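You operate a simulated robot arm through the tools that you are given. There is no shell and no other tool. Be economical: measure what you need, move in short steps, check, and stop when the job is done.

The job below is to be done with a simulated two-armed robot. You get a single attempt, and the scene is never put back.

## Task
Move the probe from the tall black holder into the small lid hole, clamp it, then reset the tripped heater.
Fine: the red stopper goes on the grey mat; push RESET once; leave the other bath controls, tube holders and covers as they are. Set down upright: red stopper.

Only the result counts: the job must be done as asked and must still hold three seconds after the hand-in. Knocking over, shifting, dropping, spilling or breaking anything else fails it. A push-on lid holds only when it is set on centred and level and pressed home; a screw cap is set on level and turned clockwise until tight.

## Robot
Two 7-joint arms with two-finger parallel grippers on one trunk, on a base that drives. Base frame: it is fixed to the floor where the robot stands at the start and does not move with it; the origin is under the middle of the robot, x ahead of it, y to its left, z up. Lengths are in m, angles in degrees, forces in N, time in s.
The left shoulder is at the start at [0.07, 0.163, 1.37], the right one opposite. With the tool pointing down near the work surface each hand reaches from about 0.32 to 0.86 m from the robot's upright axis, wherever it stands, measured 20 degrees to its own side. Places, roughly: bath drain valve [0.4, -0.2, 1]; bath feed key [0.5, 0.2, 1]; bath heat dial [0.4, 0, 0.9]; bath heat key [0.5, 0.4, 1]; bath power switch [0.4, 0.1, 1]; bath run key [0.5, 0.3, 1]; bath stir switch [0.4, 0.1, 1]; bath stop key [0.5, 0.3, 1]; blue rubber bulb [0.3, 0.9, 1]; blue tube holder [0.25, 1.25, 1]; blue valve of the white water unit [0.5, 1, 1.1]; green cool valve [0.4, 1.4, 1]; grey clamp on the bath lid [0.8, 0, 1.3]; grey mat [0.3, 0.6, 0.9]; round purple cover [0.25, 1.5, 1]; small lid hole [0.7, 0, 1.3]. Payload 3.43 kg a hand.
The tool frame of a hand sits at the grasp point between the pads (the TCP): z along the fingers, y along the line on which they close. The tips reach 0.034 m beyond it. Largest opening 0.128 m; finger width 0.024, thickness 0.012; the body of the gripper, 0.048 by 0.13 m, starts 0.096 m behind the TCP.
Orientation is told as [roll, pitch, yaw] about the base's x, y, z axes, in that order, counted from this pose: with the fingers straight down and closing along the base's y, the tool's x points along the base's -x, its y along +y and its z along -z.

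## Interface
- The arms move only by the tool play_rows. It takes "left_plan", "right_plan" or both (then of equal length, played together; a hand with none holds still); each is one flat list of numbers, 7 for each row, row after row: the turn, a rotation vector about the tool's x, y, z in units of 8 degrees (1.0 is 8 degrees), then the shift along the tool's x, y, z in units of 25 mm (1.0 is 25 mm), then the opening in per cent of the stroke, from 0 (shut) to 100 (fully open). In form: [ax, ay, az, x, y, z, claw, ax, ay, az, x, y, z, claw, ...]. A call has 1 to 20 rows; each row shifts and turns the commanded pose from where the row before left it, along the tool's axes as they then stand. A call with a number of a shift or a turn outside -1 to 1 is refused whole. Each row takes 0.2 s and may step no farther than 0.05 m and 8.6 degrees from the row before; otherwise, or with a gripper value out of range, the whole call is refused. A pose out of reach is approached as far as the arm can. The call stops where the force on the tool passes 40 N (or 10 N more than at its start, if that is more) or the arm is blocked; 0.2 s more then pass. Each finger travels about 0.153 m/s and halts on what it meets, pressing with about 24 N; the grip force reading is that of the motor and also rises with nothing between the fingers. The clock runs only during rows and for 0.2 s after the last one: add rows that do not move to give the fingers time. It gives the time, the measured TCP pose, the force on the tool (base axes), the opening and the grip force at its end, in the units of the frame above (readings bear some noise), with the torque about the TCP (base axes, N m) and any sound that the robot's microphone picked up, and new pictures: "pictures" is both (left out), scene, wrist or none (wrist: the cameras of the hands that moved).
- Cameras (640 x 400 px; columns grow to the right, rows downward): "scene" is now at [0.1382, 0.0216, 1.6128]; the picture's right is [0.23, -0.97, 0.00], its down [-0.43, -0.10, -0.90] and it looks along [0.87, 0.21, -0.44] (base axes); focal length 214 px, centre (320, 200). "left" rides on the left gripper at [0.076, 0.011, -0.16] in its tool frame; the picture's right is [-0.15, 0.99, 0.00], its down [-0.88, -0.13, -0.46] and it looks along [-0.45, -0.07, 0.89] (tool axes); focal length 234 px, centre (320, 200). "right" rides on the right gripper at [0.076, -0.011, -0.16] in its tool frame; the picture's right is [0.15, 0.99, 0.00], its down [-0.88, 0.13, -0.46] and it looks along [-0.45, 0.07, 0.89] (tool axes); focal length 234 px, centre (320, 200). There is no depth. A picture from a camera that has moved, and an enlarged one, comes with that camera's place and axes in the base frame and with its lens.
- lift_body(by): slides the trunk up (or, below 0, down) by that many m; the arms and the scene camera ride with it, the base frame stays. It gives what a move gives, with no picture.
- drive_base(legs): drives the robot by 1 to 6 legs, each [ahead, left, turn to the left] in m, m and degrees, along the robot's own axes; the way and the turn of a leg run together, so that a leg with both is an arc; at most 1.5 m and 180 degrees a leg. The arms and the cameras ride along, it lands a little off, and it stops where it bumps. It gives what a move gives, and a new picture of the scene camera.
- pan_tilt(pan, tilt): turns the head with the scene camera to pan (to the left, within 86 degrees either way) and tilt (down, from -29 to 69), counted from straight ahead of the robot. It gives what a move gives, and a new picture of the scene camera.
- close_up(camera, box): a new picture of the part [left, top, right, bottom] of that camera's present view, enlarged. No time passes.
- job_done(): hands the job in; it is judged then, once.

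Work in short steps. Places have to be worked out from the pictures, the camera data and where the tool is seen: move nearer, look again, correct. Check each grasp and each placing, and mend what went wrong. You have 120 turns and 260 pictures in all, those below and enlarged ones among them. Open the grippers and draw the arms clear of the work before you hand the job in, unless the task says otherwise; then end with one line.

The tools are called after "Emit:" as name(argument=value, ...) on one line, values as JSON. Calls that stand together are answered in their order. play_rows: Moves the arms, as the interface text tells. Its arguments: {"type":"object","properties":{"left_plan":{"type":"array","items":{"type":"number"}},"right_plan":{"type":"array","items":{"type":"number"}},"pictures":{"type":"string","enum":["both","scene","wrist","none"]}},"required":[]} The other tools are called the same way: lift_body (by) slides the trunk up or down; drive_base (legs) drives the base; pan_tilt (pan, tilt) turns the head that bears the scene camera; close_up (camera, box) takes an enlarged picture of a part of a camera's view; job_done () hands the job in.

At the start:

```text
time_s: 0.0
left_position: [0.3865, 0.3505, 1.6157]
left_ee_rot: [-0.1, 0.1, 0.1]
left_force: [-0.3, -0.3, -1.0]
left_moment: [0.01, -0.01, 0.0]
left_gripper_width: 0.1279
left_grasp_force: 0.1
right_position: [0.3617, -0.0189, 1.6005]
right_ee_rot: [0.2, 0.0, -0.1]
right_force: [-0.5, -0.6, -0.3]
right_moment: [-0.03, 0.01, 0.0]
right_gripper_width: 0.128
right_grasp_force: 0.1
trunk travel left (down, up): [-0.85, 0.09]
robot x, y, heading: [0.0005, -0.0032, 0.2]
head pan, tilt: [13.6, 26.1]
```

scene: 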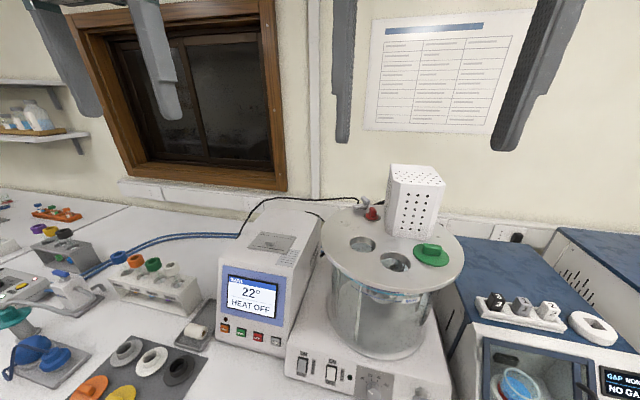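
right: 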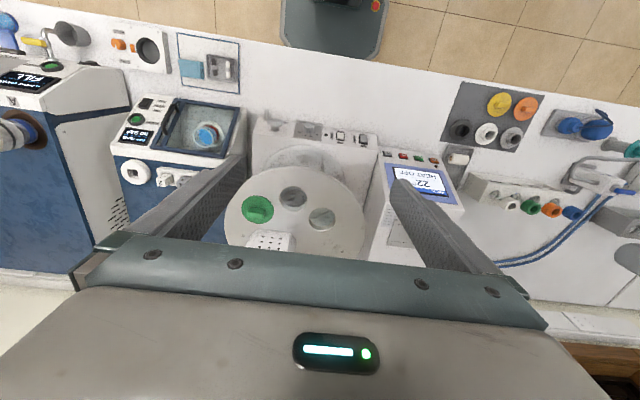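
left: 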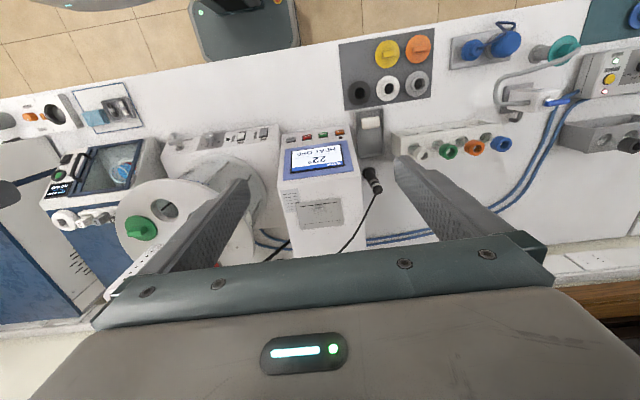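

The scene shows the bath with its lid, a red stopper near the back of the lid and a cable. I take enlarged views to find the probe, holder and clamp.

Emit:
close_up(camera="scene", box=[200, 150, 480, 325])

Emit:
close_up(camera="left", box=[240, 90, 440, 260])

Emit:
close_up(camera="scene", box=[200, 250, 480, 400])

```text
2.29 times, centred on (340, 238) of scene
camera zoom: at [0.1382, 0.0216, 1.6128], right [0.23, -0.97, 0.0], down [-0.43, -0.1, -0.9], along [0.87, 0.21, -0.44], focal length 490 px, centre (274, 114)
```

zoom: 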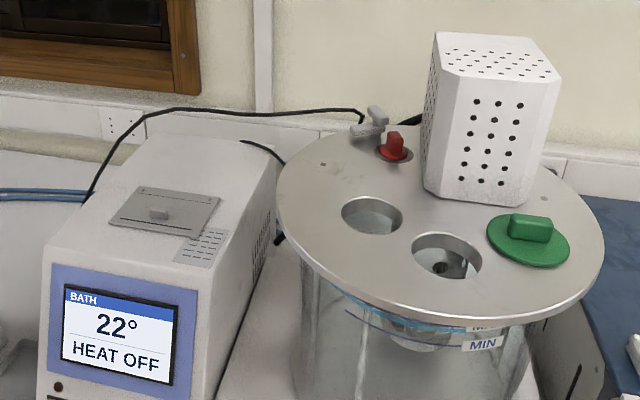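

```text
2.35 times, centred on (340, 175) of left
camera zoom: at [0.3109, 0.3615, 1.7747], right [0.15, 0.99, 0.0], down [0.88, -0.13, 0.46], along [0.45, -0.07, -0.89], focal length 551 px, centre (273, 259)
```

zoom: 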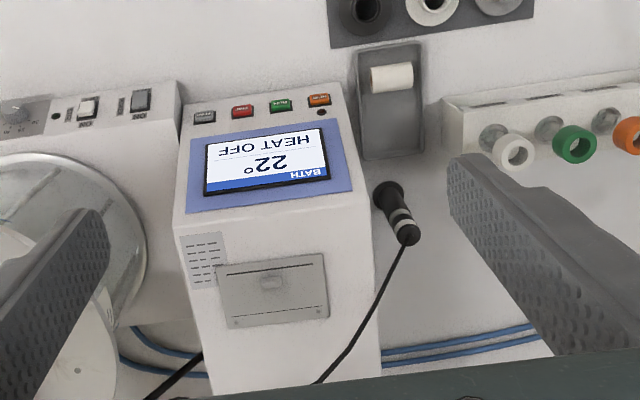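

```text
2.29 times, centred on (340, 325) of scene
camera zoom: at [0.1382, 0.0216, 1.6128], right [0.23, -0.97, 0.0], down [-0.43, -0.1, -0.9], along [0.87, 0.21, -0.44], focal length 490 px, centre (274, -86)
```

zoom: 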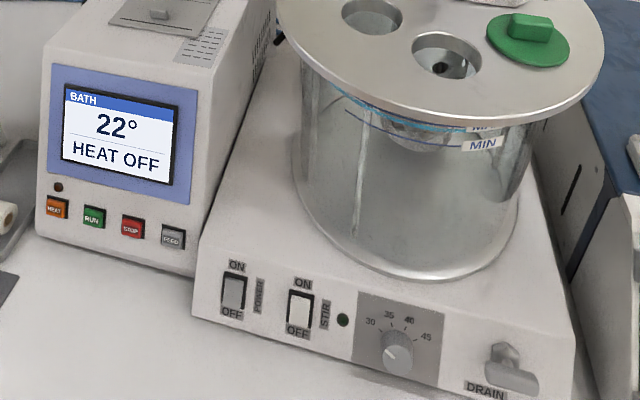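

The probe seems to stand left of the controller near [0.57, 0.47], and the red stopper plugs the small lid hole. I turn the head for a better view of the probe.

Emit:
pan_tilt(pan=45, tilt=45)

Emit:
play_rows(right_plan=[0, 0, 0, -1, 0, 0, 100, 0, 0, 0, -1, 0, 0, 100, 0, 0, 0, -1, 0, 0, 100, 0, 0, 0, -1, 0, 0, 100], left_plan=[0, 0, 0, 0, 1, 0, 100, 0, 0, 0, 0, 1, 0, 100, 0, 0, 0, 0, 1, 0, 100, 0, 0, 0, 0, 1, 0, 100], pictures="both")

```text
time_s: 1.0
left_position: [0.3873, 0.3496, 1.6164]
left_ee_rot: [0.1, -0.1, 0.1]
left_force: [0.0, 0.3, 0.3]
left_moment: [-0.01, -0.01, 0.01]
left_gripper_width: 0.1281
left_grasp_force: 0.1
right_position: [0.361, -0.0192, 1.6018]
right_ee_rot: [0.2, -0.1, -0.1]
right_force: [0.6, -0.2, 0.1]
right_moment: [-0.02, 0.0, 0.02]
right_gripper_width: 0.1282
right_grasp_force: 0.1
trunk travel left (down, up): [-0.85, 0.09]
robot x, y, heading: [-0.0007, -0.0041, -0.1]
head pan, tilt: [45.0, 45.0]
camera scene: at [0.1065, 0.0574, 1.5841], right [0.71, -0.71, 0.0], down [-0.5, -0.5, -0.71], along [0.5, 0.5, -0.71], focal length 214 px, centre (320, 200)
```

scene: 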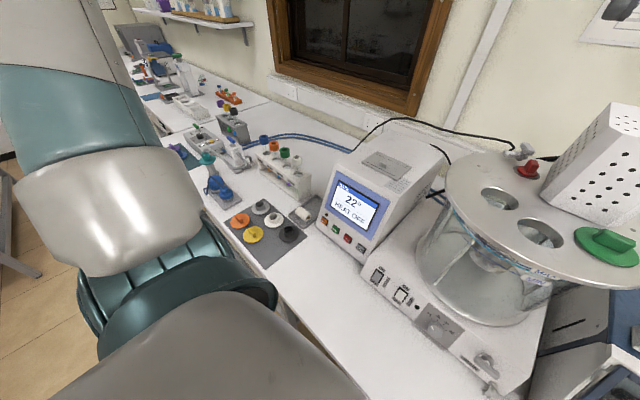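

```text
time_s: 2.0
left_position: [0.386, 0.452, 1.6147]
left_ee_rot: [-0.2, 0.0, 0.0]
left_force: [0.3, 0.0, -0.2]
left_moment: [-0.05, -0.03, -0.03]
left_gripper_width: 0.128
left_grasp_force: 0.0
right_position: [0.4602, -0.0167, 1.6027]
right_ee_rot: [0.0, 0.0, -0.1]
right_force: [0.4, 0.0, 0.3]
right_moment: [0.03, 0.01, -0.02]
right_gripper_width: 0.1278
right_grasp_force: 0.1
trunk travel left (down, up): [-0.85, 0.09]
robot x, y, heading: [-0.0012, -0.0002, -0.2]
head pan, tilt: [45.0, 45.0]
camera scene: at [0.1062, 0.0585, 1.584], right [0.71, -0.71, 0.0], down [-0.5, -0.5, -0.71], along [0.5, 0.5, -0.71], focal length 214 px, centre (320, 200)
camera right: at [0.3844, -0.0278, 1.763], right [-0.15, 0.99, 0.0], down [0.88, 0.13, 0.46], along [0.45, 0.07, -0.89], focal length 234 px, centre (320, 200)
camera left: at [0.3107, 0.4634, 1.7744], right [0.15, 0.99, 0.0], down [0.88, -0.13, 0.46], along [0.45, -0.07, -0.89], focal length 234 px, centre (320, 200)
```

scene: 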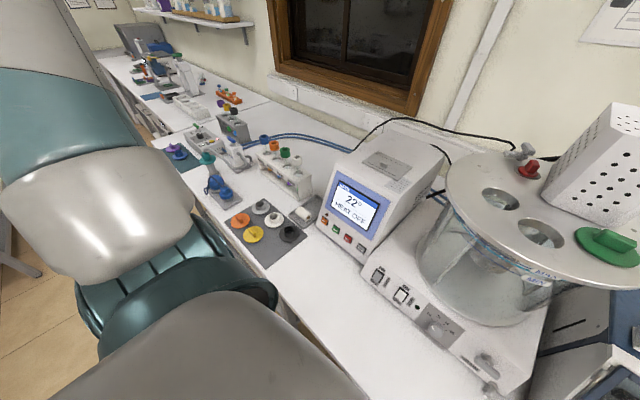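
right: 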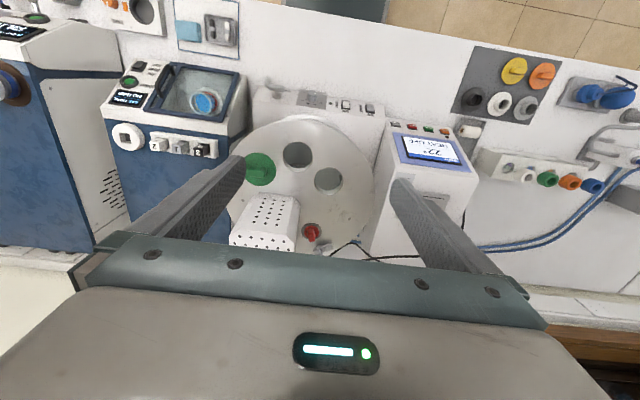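
left: 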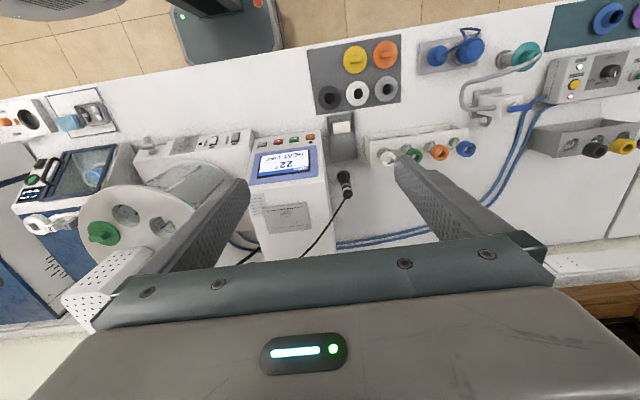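

The right camera puts the stopper near [0.707, 0.0, 1.30]. I enlarge the probe and the clamp.

Emit:
close_up(camera="left", box=[290, 120, 400, 260])

Emit:
close_up(camera="right", box=[270, 180, 390, 265])

Emit:
close_up(camera="scene", box=[300, 100, 580, 275])

```text
2.86 times, centred on (345, 190) of left
camera zoom: at [0.3107, 0.4634, 1.7744], right [0.15, 0.99, 0.0], down [0.88, -0.13, 0.46], along [0.45, -0.07, -0.89], focal length 669 px, centre (249, 229)
```

zoom: 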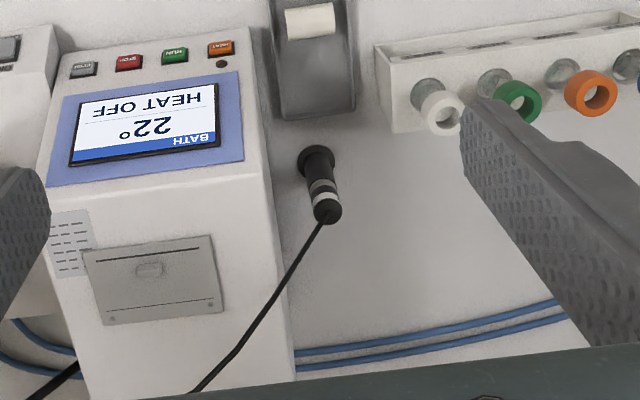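

```text
4.71 times, centred on (330, 222) of right
camera zoom: at [0.3844, -0.0278, 1.763], right [-0.15, 0.99, 0.0], down [0.88, 0.13, 0.46], along [0.45, 0.07, -0.89], focal length 1102 px, centre (273, 94)
```

zoom: 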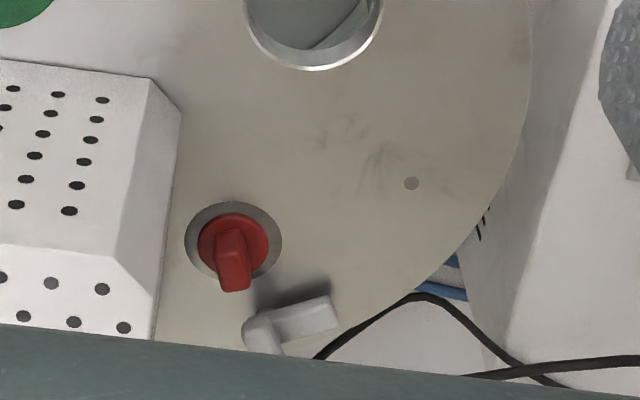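

```text
2.29 times, centred on (440, 188) of scene
camera zoom: at [0.1062, 0.0585, 1.584], right [0.71, -0.71, 0.0], down [-0.5, -0.5, -0.71], along [0.5, 0.5, -0.71], focal length 490 px, centre (46, 229)
```

zoom: 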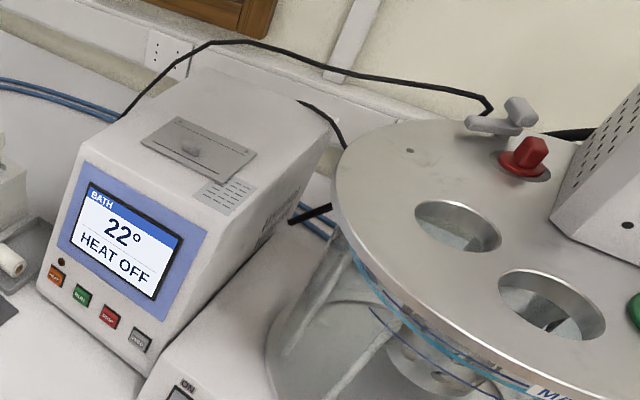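

The clamp has a T-shaped handle behind the stopper. I move the right hand forward for a proper look at the clamp, and the left hand forward over the hatch and probe.

Emit:
play_rows(right_plan=[0, 0, 0, -1, 0, 0, 100, 0, 0, 0, -1, 0, 0, 100, 0, 0, 0, -1, 0, 0, 100, 0, 0, 0, -1, 0, 0, 100, 0, 0, 0, -1, 0, 0, 100, 0, 0, 0, -1, 0, 0, 100], left_plan=[0, 0, 0, -1, 0, 1, 100, 0, 0, 0, -1, 0, 1, 100, 0, 0, 0, 0, 0, 1, 100, 0, 0, 0, 0, 0, 1, 100, 0, 0, 0, 0, 0, 1, 100, 0, 0, 0, 0, 0, 1, 100], pictures="wrist")

Emit:
close_up(camera="right", box=[240, 120, 400, 260])

Emit:
close_up(camera="left", box=[200, 80, 400, 260])

```text
time_s: 3.4
left_position: [0.4375, 0.454, 1.466]
left_ee_rot: [-0.1, 0.0, 0.0]
left_force: [0.7, 0.2, -0.2]
left_moment: [-0.02, 0.02, -0.01]
left_gripper_width: 0.128
left_grasp_force: 0.0
right_position: [0.6115, -0.0165, 1.602]
right_ee_rot: [0.1, -0.1, 0.0]
right_force: [-0.2, 1.2, 0.1]
right_moment: [-0.02, 0.0, 0.03]
right_gripper_width: 0.1282
right_grasp_force: 0.0
trunk travel left (down, up): [-0.85, 0.09]
robot x, y, heading: [0.0027, -0.0007, 0.2]
head pan, tilt: [45.0, 45.0]
camera right: at [0.5353, -0.0269, 1.7611], right [-0.15, 0.99, 0.0], down [0.88, 0.13, 0.46], along [0.45, 0.07, -0.89], focal length 234 px, centre (320, 200)
camera left: at [0.3612, 0.4651, 1.6236], right [0.15, 0.99, 0.0], down [0.88, -0.13, 0.46], along [0.45, -0.07, -0.89], focal length 234 px, centre (320, 200)
```

right: 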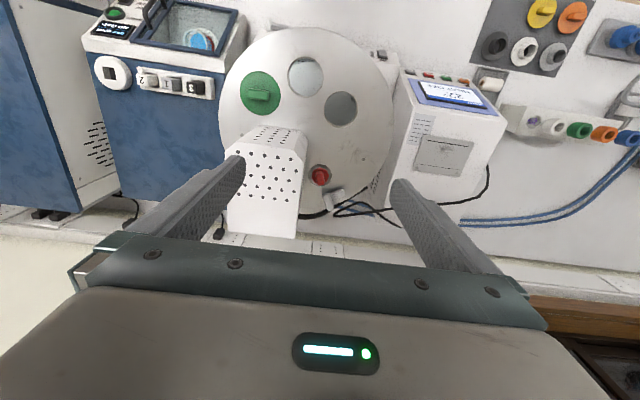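
left: 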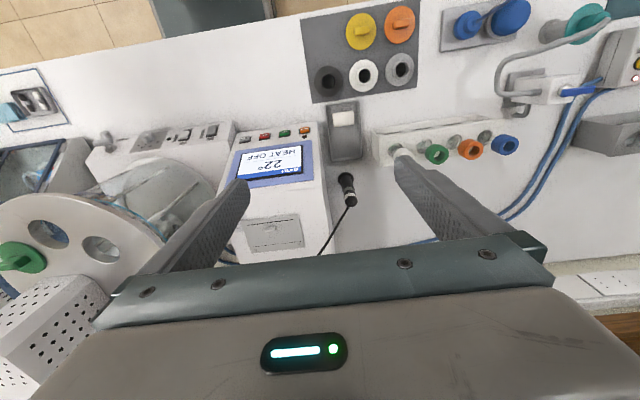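

```text
2.86 times, centred on (320, 190) of right
camera zoom: at [0.5353, -0.0269, 1.7611], right [-0.15, 0.99, 0.0], down [0.88, 0.13, 0.46], along [0.45, 0.07, -0.89], focal length 669 px, centre (320, 229)
```

zoom: 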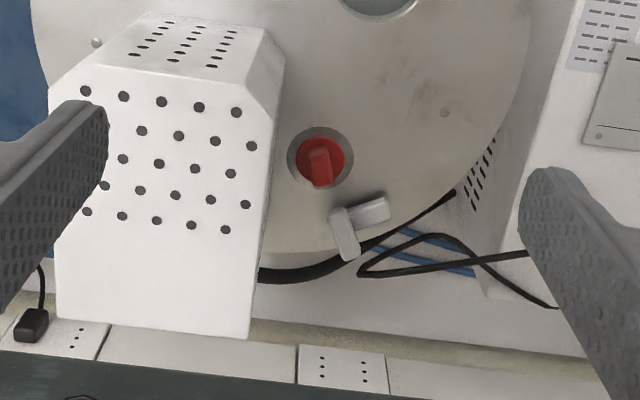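

```text
2.22 times, centred on (300, 170) of left
camera zoom: at [0.3612, 0.4651, 1.6236], right [0.15, 0.99, 0.0], down [0.88, -0.13, 0.46], along [0.45, -0.07, -0.89], focal length 520 px, centre (364, 267)
```

zoom: 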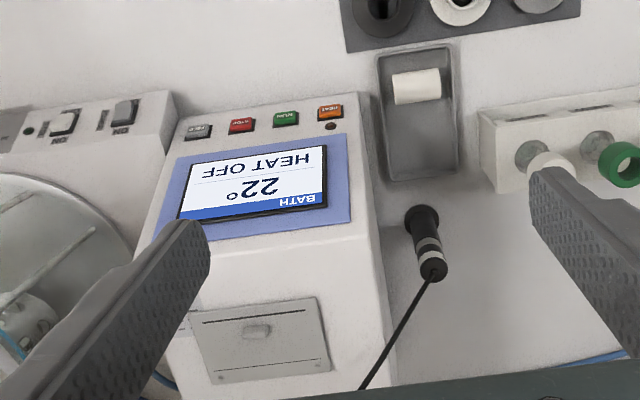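

The probe stands vertical at about [0.657, 0.503], top near z 1.07; the stopper is near [0.716, 0.002] on the lid at z≈1.28, with the white box close on its −y side. I withdraw the right hand and turn the left hand by −90° so that its body clears the box.

Emit:
play_rows(right_plan=[0, 0, 0, 1, 0, 0, 100, 0, 0, 0, 1, 0, 0, 100, 0, 0, 0, 1, 0, 0, 100, 0, 0, 0, 1, 0, 0, 100, 0, 0, 0, 1, -1, 0, 100, 0, 0, 0, 1, -1, 0, 100, 0, 0, 0, 1, -1, 0, 100, 0, 0, 0, 1, -1, 0, 100, 0, 0, 0, 0, -1, 0, 100, 0, 0, 0, 0, -1, 0, 100, 0, 0, 0, 0, -1, 0, 100, 0, 0, 0, 0, -1, 0, 100], left_plan=[0, 0, 1, 0, 0, -1, 100, 0, 0, 1, 0, 0, -1, 100, 0, 0, 1, 0, 0, 0, 100, 0, 0, 1, 0, 0, 0, 100, 0, 0, 1, 0, 0, 0, 100, 0, 0, 1, 0, 0, 0, 100, 0, 0, 1, 0, 0, 0, 100, 0, 0, 1, 0, 0, 0, 100, 0, 0, 1, 0, 0, 0, 100, 0, 0, 1, 0, 0, 0, 100, 0, 0, 1, 0, 0, 0, 100, 0, 0, 0.25, 0, 0, 0, 100], pictures="wrist")

```text
time_s: 6.0
left_position: [0.3238, 0.2432, 1.4347]
left_ee_rot: [0.2, 0.2, -89.8]
left_force: [0.3, 0.3, 0.1]
left_moment: [0.05, 0.0, -0.01]
left_gripper_width: 0.1281
left_grasp_force: 0.1
left hand out of reach, approached as far as the arm can: row 4, 5, 6, 7, 8, 9, 10, 11, 12
right_position: [0.409, -0.2213, 1.5988]
right_ee_rot: [0.3, -0.1, -0.1]
right_force: [-0.1, -0.3, -0.8]
right_moment: [0.04, -0.04, -0.01]
right_gripper_width: 0.1281
right_grasp_force: 0.1
trunk travel left (down, up): [-0.85, 0.09]
robot x, y, heading: [-0.0013, 0.0032, 0.1]
head pan, tilt: [45.0, 45.0]
camera right: at [0.333, -0.2327, 1.7583], right [-0.15, 0.99, 0.0], down [0.88, 0.13, 0.46], along [0.45, 0.07, -0.89], focal length 234 px, centre (320, 200)
camera left: at [0.3351, 0.3197, 1.5949], right [0.99, -0.14, 0.0], down [-0.13, -0.88, 0.45], along [-0.06, -0.45, -0.89], focal length 234 px, centre (320, 200)
```

right: 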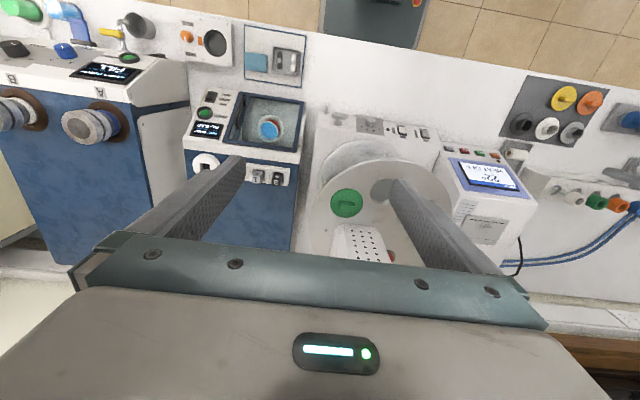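
left: 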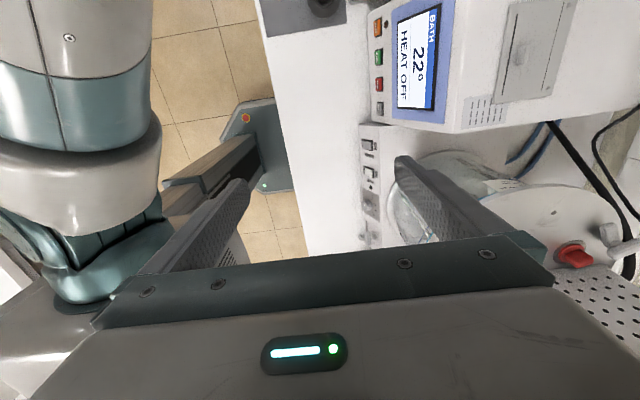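

With yaw −90° the left hand fell short at that height. I raise the trunk and try moving toward the lid to see whether that orientation is reachable there.

Emit:
lift_body(by=0.08)

Emit:
play_rows(left_plan=[0, 0, 0, -0.36, 0.98, 0, 100, 0, 0, 0, -0.36, 0.98, 0, 100, 0, 0, 0, -0.36, 0.98, 0, 100, 0, 0, 0, -0.36, 0.98, 0, 100, 0, 0, 0, -0.36, 0.98, 0, 100, 0, 0, 0, -0.36, 0.98, 0, 100, 0, 0, 0, -0.36, 0.98, 0, 100, 0, 0, 0, -0.36, 0.98, 0, 100, 0, 0, 0, -0.36, 0.98, 0, 100, 0, 0, 0, -0.36, 0.98, 0, 100, 0, 0, 0, -0.36, 0.98, 0, 100, 0, 0, 0, -0.36, 0.98, 0, 100, 0, 0, 0, -0.36, 0.98, 0, 100, 0, 0, 0, -0.36, 0.98, 0, 100], pictures="both")

```text
time_s: 7.1
left_position: [0.3256, 0.2454, 1.5155]
left_ee_rot: [0.1, 0.1, -89.7]
left_force: [0.4, 0.8, -0.7]
left_moment: [-0.01, -0.04, -0.03]
left_gripper_width: 0.128
left_grasp_force: 0.0
right_position: [0.4092, -0.2186, 1.6783]
right_ee_rot: [0.0, -0.1, -0.1]
right_force: [0.1, 0.2, 0.2]
right_moment: [0.0, -0.01, -0.01]
right_gripper_width: 0.1282
right_grasp_force: 0.2
trunk travel left (down, up): [-0.93, 0.01]
robot x, y, heading: [-0.0057, 0.0011, -0.2]
head pan, tilt: [45.0, 45.0]
```

```text
time_s: 10.1
left_position: [0.394, 0.1542, 1.5374]
left_ee_rot: [0.0, 0.0, -89.6]
left_force: [0.5, -0.6, -0.4]
left_moment: [-0.04, -0.01, -0.03]
left_gripper_width: 0.1282
left_grasp_force: 0.0
left hand out of reach, approached as far as the arm can: row 1, 2, 3, 4, 5, 6, 7, 8, 9, 10, 11, 12, 13, 14
right_position: [0.4107, -0.2191, 1.6789]
right_ee_rot: [0.1, 0.0, -0.1]
right_force: [-0.6, 0.6, 0.0]
right_moment: [-0.05, -0.02, 0.04]
right_gripper_width: 0.1279
right_grasp_force: 0.1
trunk travel left (down, up): [-0.93, 0.01]
robot x, y, heading: [0.0015, 0.0018, 0.2]
head pan, tilt: [45.0, 45.0]
camera scene: at [0.1065, 0.0576, 1.6641], right [0.71, -0.71, 0.0], down [-0.5, -0.5, -0.71], along [0.5, 0.5, -0.71], focal length 214 px, centre (320, 200)
camera left: at [0.4056, 0.2299, 1.6966], right [0.99, -0.14, 0.0], down [-0.12, -0.88, 0.45], along [-0.06, -0.45, -0.89], focal length 234 px, centre (320, 200)
```

scene: 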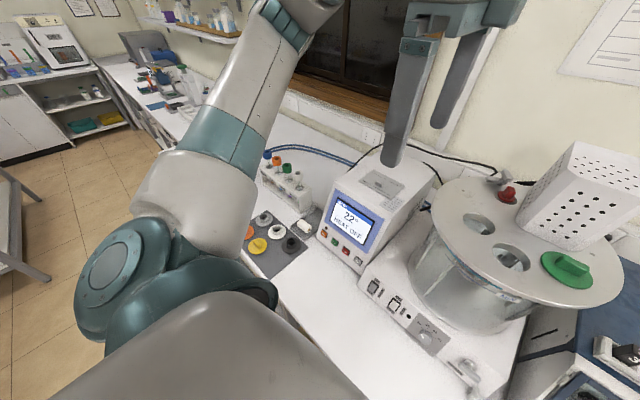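
left: 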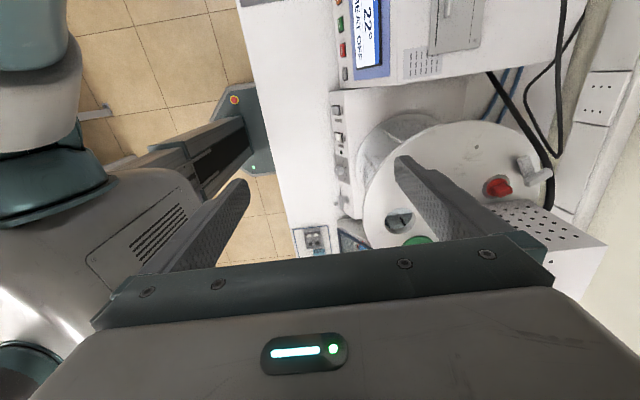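

Yaw −90° is not reachable for the left arm; the right arm's mirror geometry may allow it. I return the left hand and try the right hand with yaw −90°, keeping it high.

Emit:
play_rows(left_plan=[0, 0, -1, 1, 0, 0, 100, 0, 0, -1, 0, 0, 0, 100, 0, 0, -1, 0, 0, 0, 100, 0, 0, -1, 0, 0, 0, 100, 0, 0, -1, 0, 0, 0, 100, 0, 0, -1, 0, 0, 0, 100, 0, 0, -1, 0, 0, 0, 100, 0, 0, -1, 0, 1, 0, 100, 0, 0, -1, 0, 1, 0, 100, 0, 0, -1, 0, 1, 0, 100, 0, 0, -1, 0, 1, 0, 100, 0, 0, -0.2, 0, 1, 0, 100], right_plan=[0, 0, 1, 0, 0, 0, 100, 0, 0, 1, 0, 0, 0, 100, 0, 0, 1, 0, 0, 0, 100, 0, 0, 1, 0, 0, 0, 100, 0, 0, 1, 0, 0, 0, 100, 0, 0, 1, 0, 0, 0, 100, 0, 0, 1, 0, 0, 0, 100, 0, 0, 1, 0, 0, 0, 100, 0, 0, 1, 0, 0, 0, 100, 0, 0, 1, 0, 0, 0, 100, 0, 0, 1, 0, 0, 0, 100, 0, 0, 0.25, 0, 0, 0, 100], pictures="none")

```text
time_s: 12.7
left_position: [0.4316, 0.2961, 1.5379]
left_ee_rot: [0.0, -0.1, -0.1]
left_force: [0.6, 0.4, -0.1]
left_moment: [0.03, -0.01, 0.0]
left_gripper_width: 0.1278
left_grasp_force: 0.1
right_position: [0.411, -0.2167, 1.6795]
right_ee_rot: [0.1, 0.0, -90.2]
right_force: [-0.2, -0.2, -1.0]
right_moment: [-0.02, -0.01, 0.02]
right_gripper_width: 0.1283
right_grasp_force: 0.1
trunk travel left (down, up): [-0.93, 0.01]
robot x, y, heading: [-0.0004, -0.0, -0.3]
head pan, tilt: [45.0, 45.0]
```

The right hand reaches yaw −90°. I bring it above the stopper and move the left hand farther out.

Emit:
play_rows(right_plan=[0, 0, 0, 0.73, 1, 0, 100, 0, 0, 0, 0.73, 1, 0, 100, 0, 0, 0, 0.73, 1, 0, 100, 0, 0, 0, 0.73, 1, 0, 100, 0, 0, 0, 0.73, 1, 0, 100, 0, 0, 0, 0.73, 1, 0, 100, 0, 0, 0, 0.73, 1, 0, 100, 0, 0, 0, 0.73, 1, 0, 100, 0, 0, 0, 0.73, 1, 0, 100, 0, 0, 0, 0.73, 1, 0, 100, 0, 0, 0, 0.73, 1, 0, 100, 0, 0, 0, 0.73, 1, 0, 100], left_plan=[0, 0, 0, 0, 1, 0, 100, 0, 0, 0, 0, 1, 0, 100, 0, 0, 0, 0, 1, 0, 100, 0, 0, 0, 0, 1, 0, 100, 0, 0, 0, 0, 1, 0, 100, 0, 0, 0, 0, 1, 0, 100, 0, 0, 0, 0, 1, 0, 100, 0, 0, 0, 0, 1, 0, 100, 0, 0, 0, 0, 0, 0, 100, 0, 0, 0, 0, 0, 0, 100, 0, 0, 0, 0, 0, 0, 100, 0, 0, 0, 0, 0, 0, 100], pictures="wrist")

Emit:
close_up(camera="right", box=[220, 100, 420, 260])

```text
time_s: 15.3
left_position: [0.4331, 0.4975, 1.5376]
left_ee_rot: [0.0, -0.1, -0.2]
left_force: [-0.1, 0.1, 0.2]
left_moment: [-0.02, 0.02, 0.01]
left_gripper_width: 0.1283
left_grasp_force: 0.1
right_position: [0.637, -0.0566, 1.6786]
right_ee_rot: [0.1, 0.1, -89.9]
right_force: [0.5, -1.3, 0.0]
right_moment: [-0.01, -0.03, -0.02]
right_gripper_width: 0.128
right_grasp_force: 0.1
right hand out of reach, approached as far as the arm can: row 10, 11, 12
trunk travel left (down, up): [-0.93, 0.01]
robot x, y, heading: [-0.0013, -0.0014, -0.2]
head pan, tilt: [45.0, 45.0]
camera right: at [0.6261, 0.0206, 1.8391], right [0.99, 0.15, 0.0], down [0.13, -0.88, 0.45], along [0.07, -0.45, -0.89], focal length 234 px, centre (320, 200)
camera left: at [0.3573, 0.5093, 1.6952], right [0.15, 0.99, 0.0], down [0.88, -0.13, 0.46], along [0.45, -0.07, -0.89], focal length 234 px, centre (320, 200)
```

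right: 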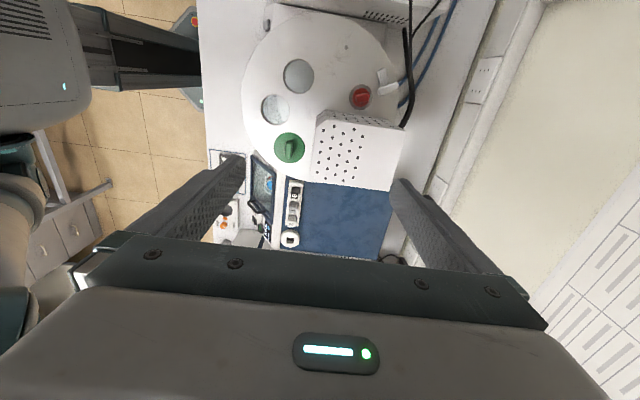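
left: 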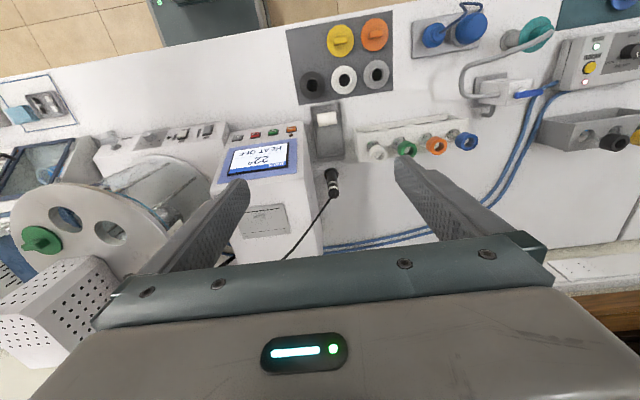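

```text
2.50 times, centred on (320, 180) of right
camera zoom: at [0.6261, 0.0206, 1.8391], right [0.99, 0.15, 0.0], down [0.13, -0.88, 0.45], along [0.07, -0.45, -0.89], focal length 585 px, centre (320, 250)
```

zoom: 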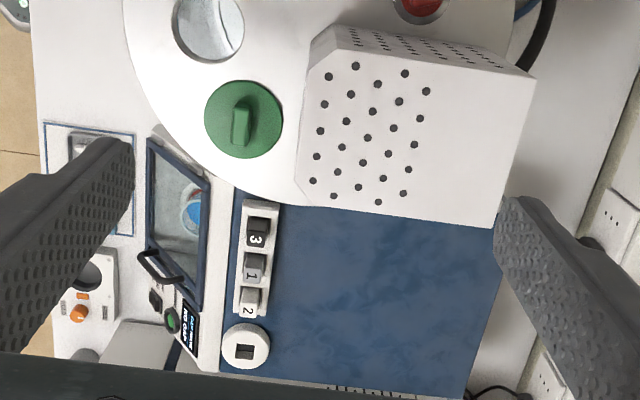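

The right hand ran short only because it is so high. I move it to +y, lower it a bit, then forward over the stopper.

Emit:
play_rows(right_plan=[0, 0, 0, 1, 0, 0, 100, 0, 0, 0, 1, 0, 0.5, 100, 0, 0, 0, 1, 0, 1, 100, 0, 0, 0, 0.6, 0, 1, 100, 0, 0, 0, 0, 0, 1, 100, 0, 0, 0, 0, 0.8, 1, 100, 0, 0, 0, 0, 0.8, 0.5, 100, 0, 0, 0, 0, 0.8, 0, 100, 0, 0, 0, 0, 0.8, 0, 100], pictures="wrist")

Emit:
close_up(camera="right", box=[240, 100, 400, 240])

```text
time_s: 17.3
left_position: [0.4328, 0.499, 1.5357]
left_ee_rot: [0.0, -0.2, -0.2]
left_force: [-0.3, -0.4, -0.9]
left_moment: [-0.02, -0.01, 0.01]
left_gripper_width: 0.1281
left_grasp_force: 0.0
right_position: [0.7031, 0.0352, 1.5509]
right_ee_rot: [0.0, 0.1, -90.0]
right_force: [-0.2, 0.4, -0.8]
right_moment: [-0.03, 0.02, 0.06]
right_gripper_width: 0.1282
right_grasp_force: 0.0
right hand out of reach, approached as far as the arm can: row 9
trunk travel left (down, up): [-0.93, 0.01]
robot x, y, heading: [0.0034, 0.0008, -0.2]
head pan, tilt: [45.0, 45.0]
camera right: at [0.6913, 0.1115, 1.7118], right [0.99, 0.15, 0.0], down [0.13, -0.88, 0.46], along [0.07, -0.45, -0.89], focal length 234 px, centre (320, 200)
```

right: 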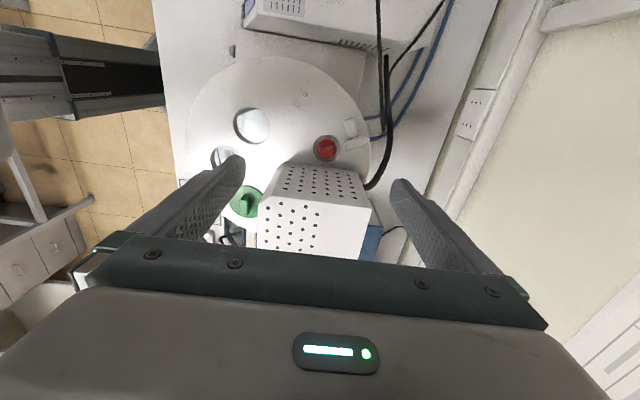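

```text
2.86 times, centred on (320, 170) of right
camera zoom: at [0.6913, 0.1115, 1.7118], right [0.99, 0.15, 0.0], down [0.13, -0.88, 0.46], along [0.07, -0.45, -0.89], focal length 669 px, centre (320, 286)
```

zoom: 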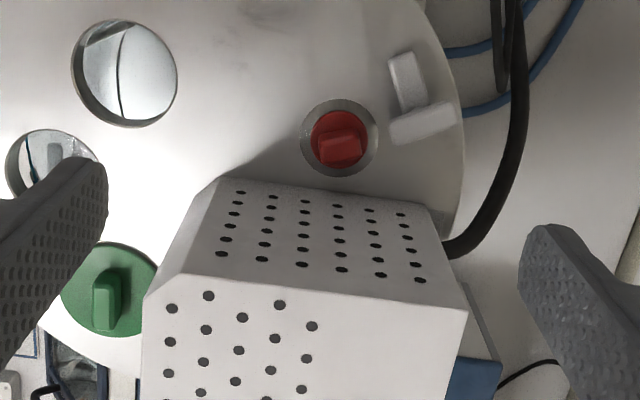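

The stopper ridge and the clamp are now well seen. I enlarge them further.

Emit:
close_up(camera="right", box=[300, 110, 380, 175])

Emit:
pan_tilt(pan=3, tilt=28)

Emit:
close_up(camera="scene", box=[240, 140, 400, 240])

```text
6.15 times, centred on (340, 142) of right
camera zoom: at [0.6913, 0.1115, 1.7118], right [0.99, 0.15, 0.0], down [0.13, -0.88, 0.46], along [0.07, -0.45, -0.89], focal length 1441 px, centre (197, 554)
```

zoom: 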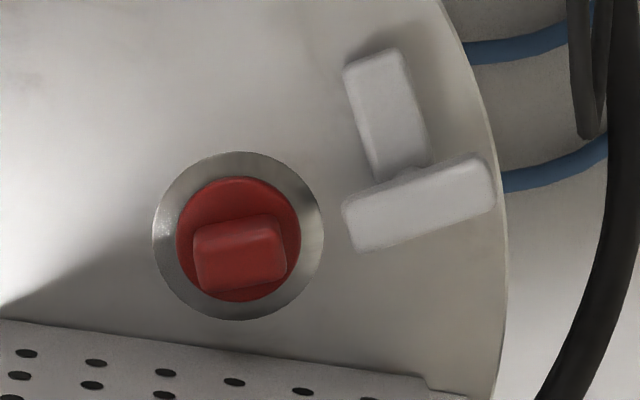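

```text
time_s: 18.4
left_position: [0.4327, 0.4954, 1.5369]
left_ee_rot: [0.1, -0.1, -0.2]
left_force: [-0.6, -0.3, -0.9]
left_moment: [-0.02, -0.02, -0.01]
left_gripper_width: 0.1279
left_grasp_force: 0.0
right_position: [0.7018, 0.0335, 1.5528]
right_ee_rot: [0.1, 0.1, -90.1]
right_force: [-0.9, 0.3, 0.1]
right_moment: [-0.02, -0.02, -0.02]
right_gripper_width: 0.128
right_grasp_force: 0.1
trunk travel left (down, up): [-0.93, 0.01]
robot x, y, heading: [0.0023, 0.0, -0.0]
head pan, tilt: [3.0, 28.0]
camera scene: at [0.14, 0.0051, 1.6898], right [0.05, -1.0, 0.0], down [-0.47, -0.03, -0.88], along [0.88, 0.05, -0.47], focal length 214 px, centre (320, 200)
```

scene: 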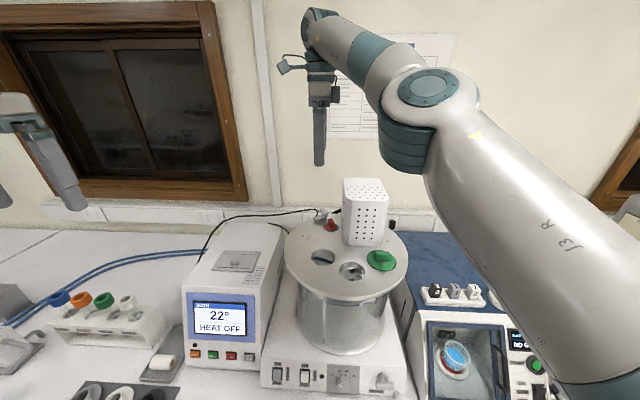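

```text
4.00 times, centred on (320, 190) of scene
camera zoom: at [0.14, 0.0051, 1.6898], right [0.05, -1.0, 0.0], down [-0.47, -0.03, -0.88], along [0.88, 0.05, -0.47], focal length 858 px, centre (320, 240)
```

zoom: 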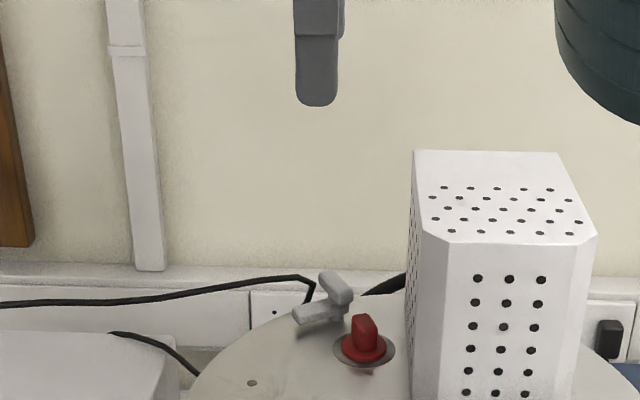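

The clamp has a paw pointing about +y with a T-handle above its pivot near [0.765, 0.03]; it will have to be swung about 90° counterclockwise over the hole. Now I narrow the right gripper and descend toward the stopper's grip, then look again.

Emit:
play_rows(right_plan=[0, 0, 0, -0.4, 0, 0.6, 30, 0, 0, 0, -0.4, 0.3, 1, 30, 0, 0, 0, -0.4, 0.3, 1, 30, 0, 0, 0, -0.1, 0, 1, 30, 0, 0, 0, 0, 0, 1, 30, 0, 0, 0, 0, 0, 0, 30], pictures="wrist")

Emit:
close_up(camera="right", box=[270, 100, 390, 220])

Emit:
close_up(camera="scene", box=[280, 130, 400, 240])

```text
time_s: 19.8
left_position: [0.4332, 0.4971, 1.5366]
left_ee_rot: [0.1, -0.1, -0.2]
left_force: [-0.5, -0.4, 0.7]
left_moment: [-0.05, -0.01, 0.01]
left_gripper_width: 0.1278
left_grasp_force: 0.1
right_position: [0.7191, 0.0017, 1.4373]
right_ee_rot: [0.1, 0.1, -90.2]
right_force: [-0.1, -0.8, -0.6]
right_moment: [-0.01, 0.0, 0.01]
right_gripper_width: 0.0386
right_grasp_force: 0.2
trunk travel left (down, up): [-0.93, 0.01]
robot x, y, heading: [-0.0022, -0.0014, 0.0]
head pan, tilt: [3.0, 28.0]
camera right: at [0.708, 0.0778, 1.5975], right [0.99, 0.14, 0.0], down [0.13, -0.88, 0.45], along [0.07, -0.45, -0.89], focal length 234 px, centre (320, 200)
```

right: 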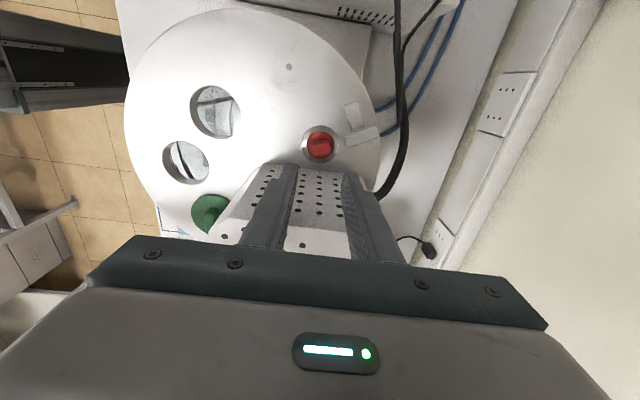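

```text
3.33 times, centred on (330, 160) of right
camera zoom: at [0.708, 0.0778, 1.5975], right [0.99, 0.14, 0.0], down [0.13, -0.88, 0.45], along [0.07, -0.45, -0.89], focal length 781 px, centre (287, 333)
```

zoom: 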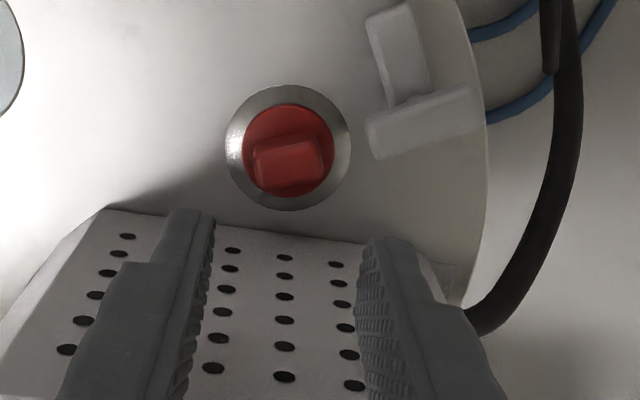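

```text
3.64 times, centred on (340, 185) of scene
camera zoom: at [0.1402, 0.0056, 1.6898], right [0.05, -1.0, 0.0], down [-0.47, -0.03, -0.88], along [0.88, 0.05, -0.47], focal length 780 px, centre (247, 254)
```

zoom: 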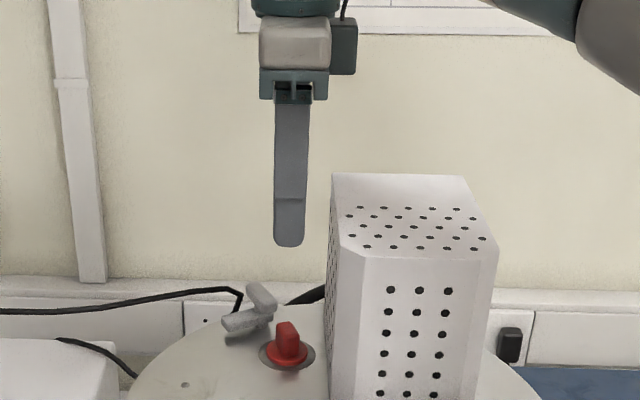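

The stopper grip is centred near [0.720, 0.003] and about 25 mm long along x. I narrow to 24 %, shift slightly away from the clamp handle and descend to z≈1.325.

Emit:
play_rows(right_plan=[0, 0, 0, -0.18, 0.03, 0, 24, 0, 0, 0, 0, 0, 1, 24, 0, 0, 0, 0, 0, 1, 24, 0, 0, 0, 0, 0, 1, 24, 0, 0, 0, 0, 0, 0.7, 24, 0, 0, 0, 0, 0, 0, 24], pictures="wrist")

Emit:
close_up(camera="right", box=[250, 110, 400, 230])

Emit:
close_up(camera="scene", box=[280, 130, 400, 240])

```text
time_s: 21.2
left_position: [0.4328, 0.4969, 1.5369]
left_ee_rot: [0.1, -0.1, -0.2]
left_force: [0.8, 0.0, -0.9]
left_moment: [-0.01, 0.03, -0.01]
left_gripper_width: 0.1282
left_grasp_force: 0.3
right_position: [0.7192, -0.0013, 1.3451]
right_ee_rot: [0.1, 0.0, -90.1]
right_force: [0.7, 0.2, -0.3]
right_moment: [0.03, 0.0, 0.01]
right_gripper_width: 0.0308
right_grasp_force: 0.0
trunk travel left (down, up): [-0.93, 0.01]
robot x, y, heading: [0.0012, 0.0004, -0.4]
head pan, tilt: [3.0, 28.0]
camera right: at [0.7087, 0.0743, 1.5053], right [0.99, 0.14, 0.0], down [0.13, -0.88, 0.45], along [0.07, -0.45, -0.89], focal length 234 px, centre (320, 200)
```

right: 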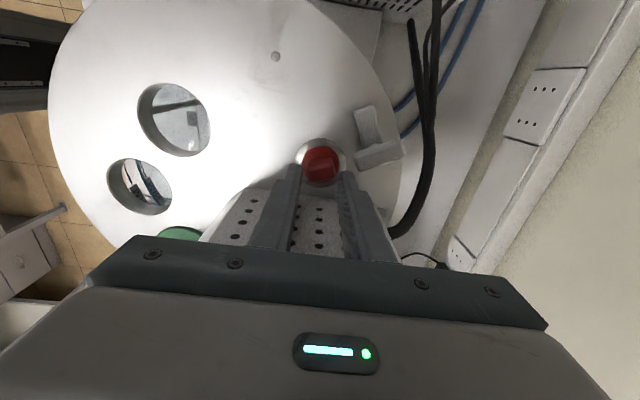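

```text
3.33 times, centred on (325, 170) of right
camera zoom: at [0.7087, 0.0743, 1.5053], right [0.99, 0.14, 0.0], down [0.13, -0.88, 0.45], along [0.07, -0.45, -0.89], focal length 781 px, centre (303, 300)
```

zoom: 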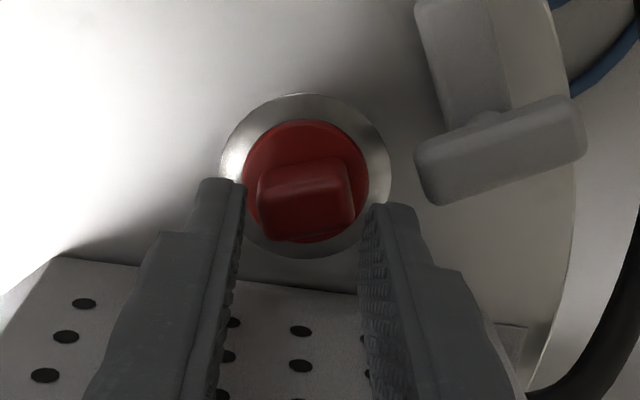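

```text
3.64 times, centred on (340, 185) of scene
camera zoom: at [0.1401, 0.0053, 1.6899], right [0.05, -1.0, 0.0], down [-0.47, -0.02, -0.88], along [0.88, 0.05, -0.47], focal length 780 px, centre (247, 254)
```

zoom: 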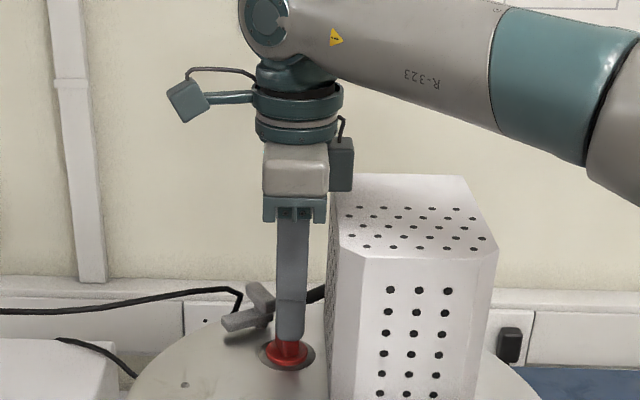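

Fingers straddle the grip. A bracket on the wrist hangs near the white box's top, so I check that clearance before going lower.

Emit:
close_up(camera="scene", box=[315, 160, 365, 195])

```text
11.43 times, centred on (340, 178) of scene
camera zoom: at [0.1401, 0.0053, 1.6899], right [0.05, -1.0, 0.0], down [-0.47, -0.02, -0.88], along [0.88, 0.05, -0.47], focal length 2451 px, centre (91, 457)
```

zoom: 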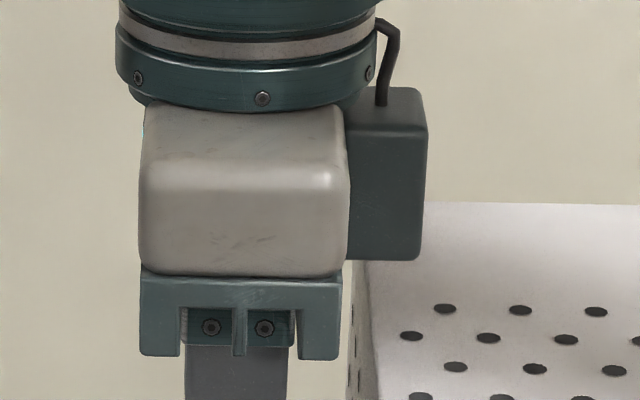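

The bracket will stay about 2 cm above the box and the gripper body has a gap at its side. I descend 16 mm and close.

Emit:
play_rows(right_plan=[0, 0, 0, 0.08, 0.04, 0.64, 24, 0, 0, 0, 0, 0, 0, 24, 0, 0, 0, 0, 0, 0, 0, 0, 0, 0, 0, 0, 0, 0, 0, 0, 0, 0, 0, 0, 0], pictures="wrist")

Emit:
close_up(camera="right", box=[250, 110, 400, 230])

```text
time_s: 22.4
left_position: [0.4319, 0.4967, 1.5373]
left_ee_rot: [0.2, -0.1, -0.2]
left_force: [-0.8, 0.8, -0.6]
left_moment: [0.04, 0.01, -0.01]
left_gripper_width: 0.1281
left_grasp_force: 0.2
right_position: [0.7196, -0.0002, 1.3313]
right_ee_rot: [0.2, 0.1, -90.0]
right_force: [1.3, -0.4, 5.4]
right_moment: [-0.16, 0.27, 0.07]
right_gripper_width: 0.0269
right_grasp_force: 24.0
trunk travel left (down, up): [-0.93, 0.01]
robot x, y, heading: [0.001, 0.0003, 0.0]
head pan, tilt: [3.0, 28.0]
camera right: at [0.7094, 0.0759, 1.4899], right [0.99, 0.15, 0.0], down [0.13, -0.88, 0.45], along [0.07, -0.45, -0.89], focal length 234 px, centre (320, 200)
```

right: 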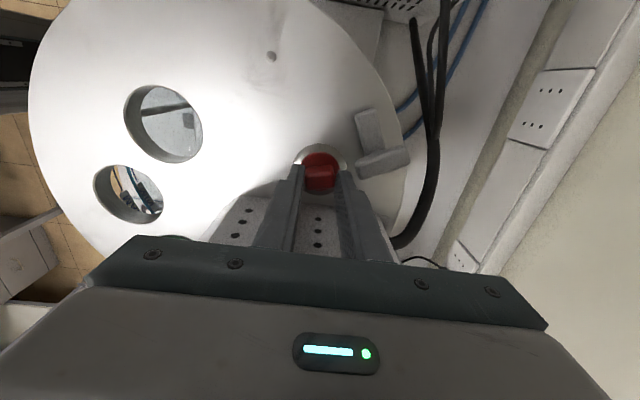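

```text
3.33 times, centred on (325, 170) of right
camera zoom: at [0.7094, 0.0759, 1.4899], right [0.99, 0.15, 0.0], down [0.13, -0.88, 0.45], along [0.07, -0.45, -0.89], focal length 781 px, centre (303, 300)
```

zoom: 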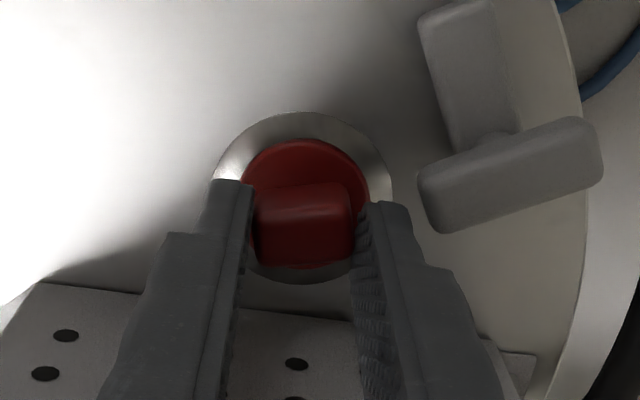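

Gripped at 0.027 m, 24 N. I lift slowly straight up.

Emit:
play_rows(right_plan=[0, 0, 0, 0, 0, -0.3, 0, 0, 0, 0, 0, 0, -0.3, 0, 0, 0, 0, 0, 0, -0.5, 0, 0, 0, 0, 0, 0, -1, 0, 0, 0, 0, 0, 0, -1, 0, 0, 0, 0, 0, 0, -1, 0, 0, 0, 0, 0, 0, -1, 0], pictures="both")

Emit:
close_up(camera="scene", box=[280, 110, 400, 240])

```text
time_s: 24.0
left_position: [0.4318, 0.4965, 1.5365]
left_ee_rot: [0.2, 0.0, -0.1]
left_force: [0.1, 0.3, -0.5]
left_moment: [-0.02, 0.0, -0.02]
left_gripper_width: 0.1282
left_grasp_force: 0.0
right_position: [0.7212, -0.0029, 1.4569]
right_ee_rot: [0.0, -0.1, -90.1]
right_force: [0.4, 0.0, -0.5]
right_moment: [0.0, -0.01, -0.01]
right_gripper_width: 0.0248
right_grasp_force: 24.1
trunk travel left (down, up): [-0.93, 0.01]
robot x, y, heading: [0.0009, -0.0011, -0.1]
head pan, tilt: [3.0, 28.0]
camera scene: at [0.1394, 0.0054, 1.6899], right [0.05, -1.0, 0.0], down [-0.47, -0.03, -0.88], along [0.88, 0.05, -0.47], focal length 214 px, centre (320, 200)
camera right: at [0.7096, 0.0742, 1.616], right [0.99, 0.15, 0.0], down [0.13, -0.88, 0.46], along [0.07, -0.45, -0.89], focal length 234 px, centre (320, 200)
```

scene: 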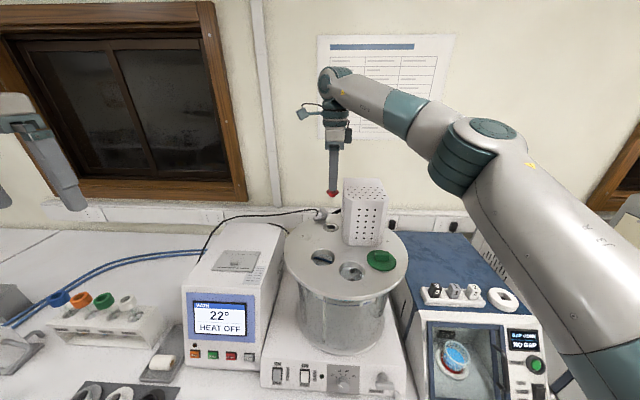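
right: 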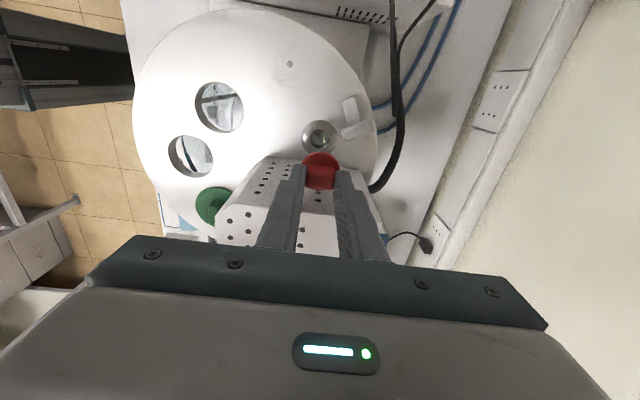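

```text
3.08 times, centred on (340, 175) of scene
camera zoom: at [0.1394, 0.0054, 1.6899], right [0.05, -1.0, 0.0], down [-0.47, -0.03, -0.88], along [0.88, 0.05, -0.47], focal length 660 px, centre (258, 277)
```

zoom: 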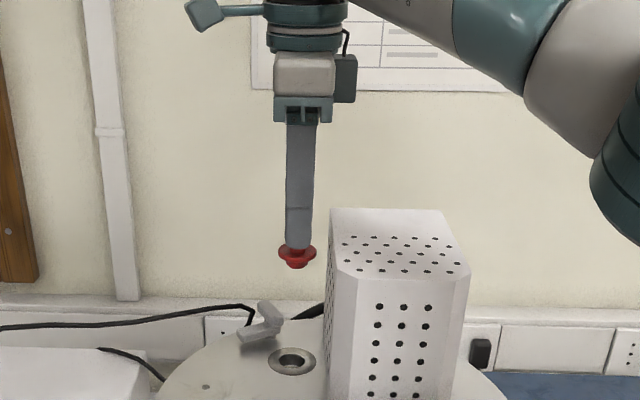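

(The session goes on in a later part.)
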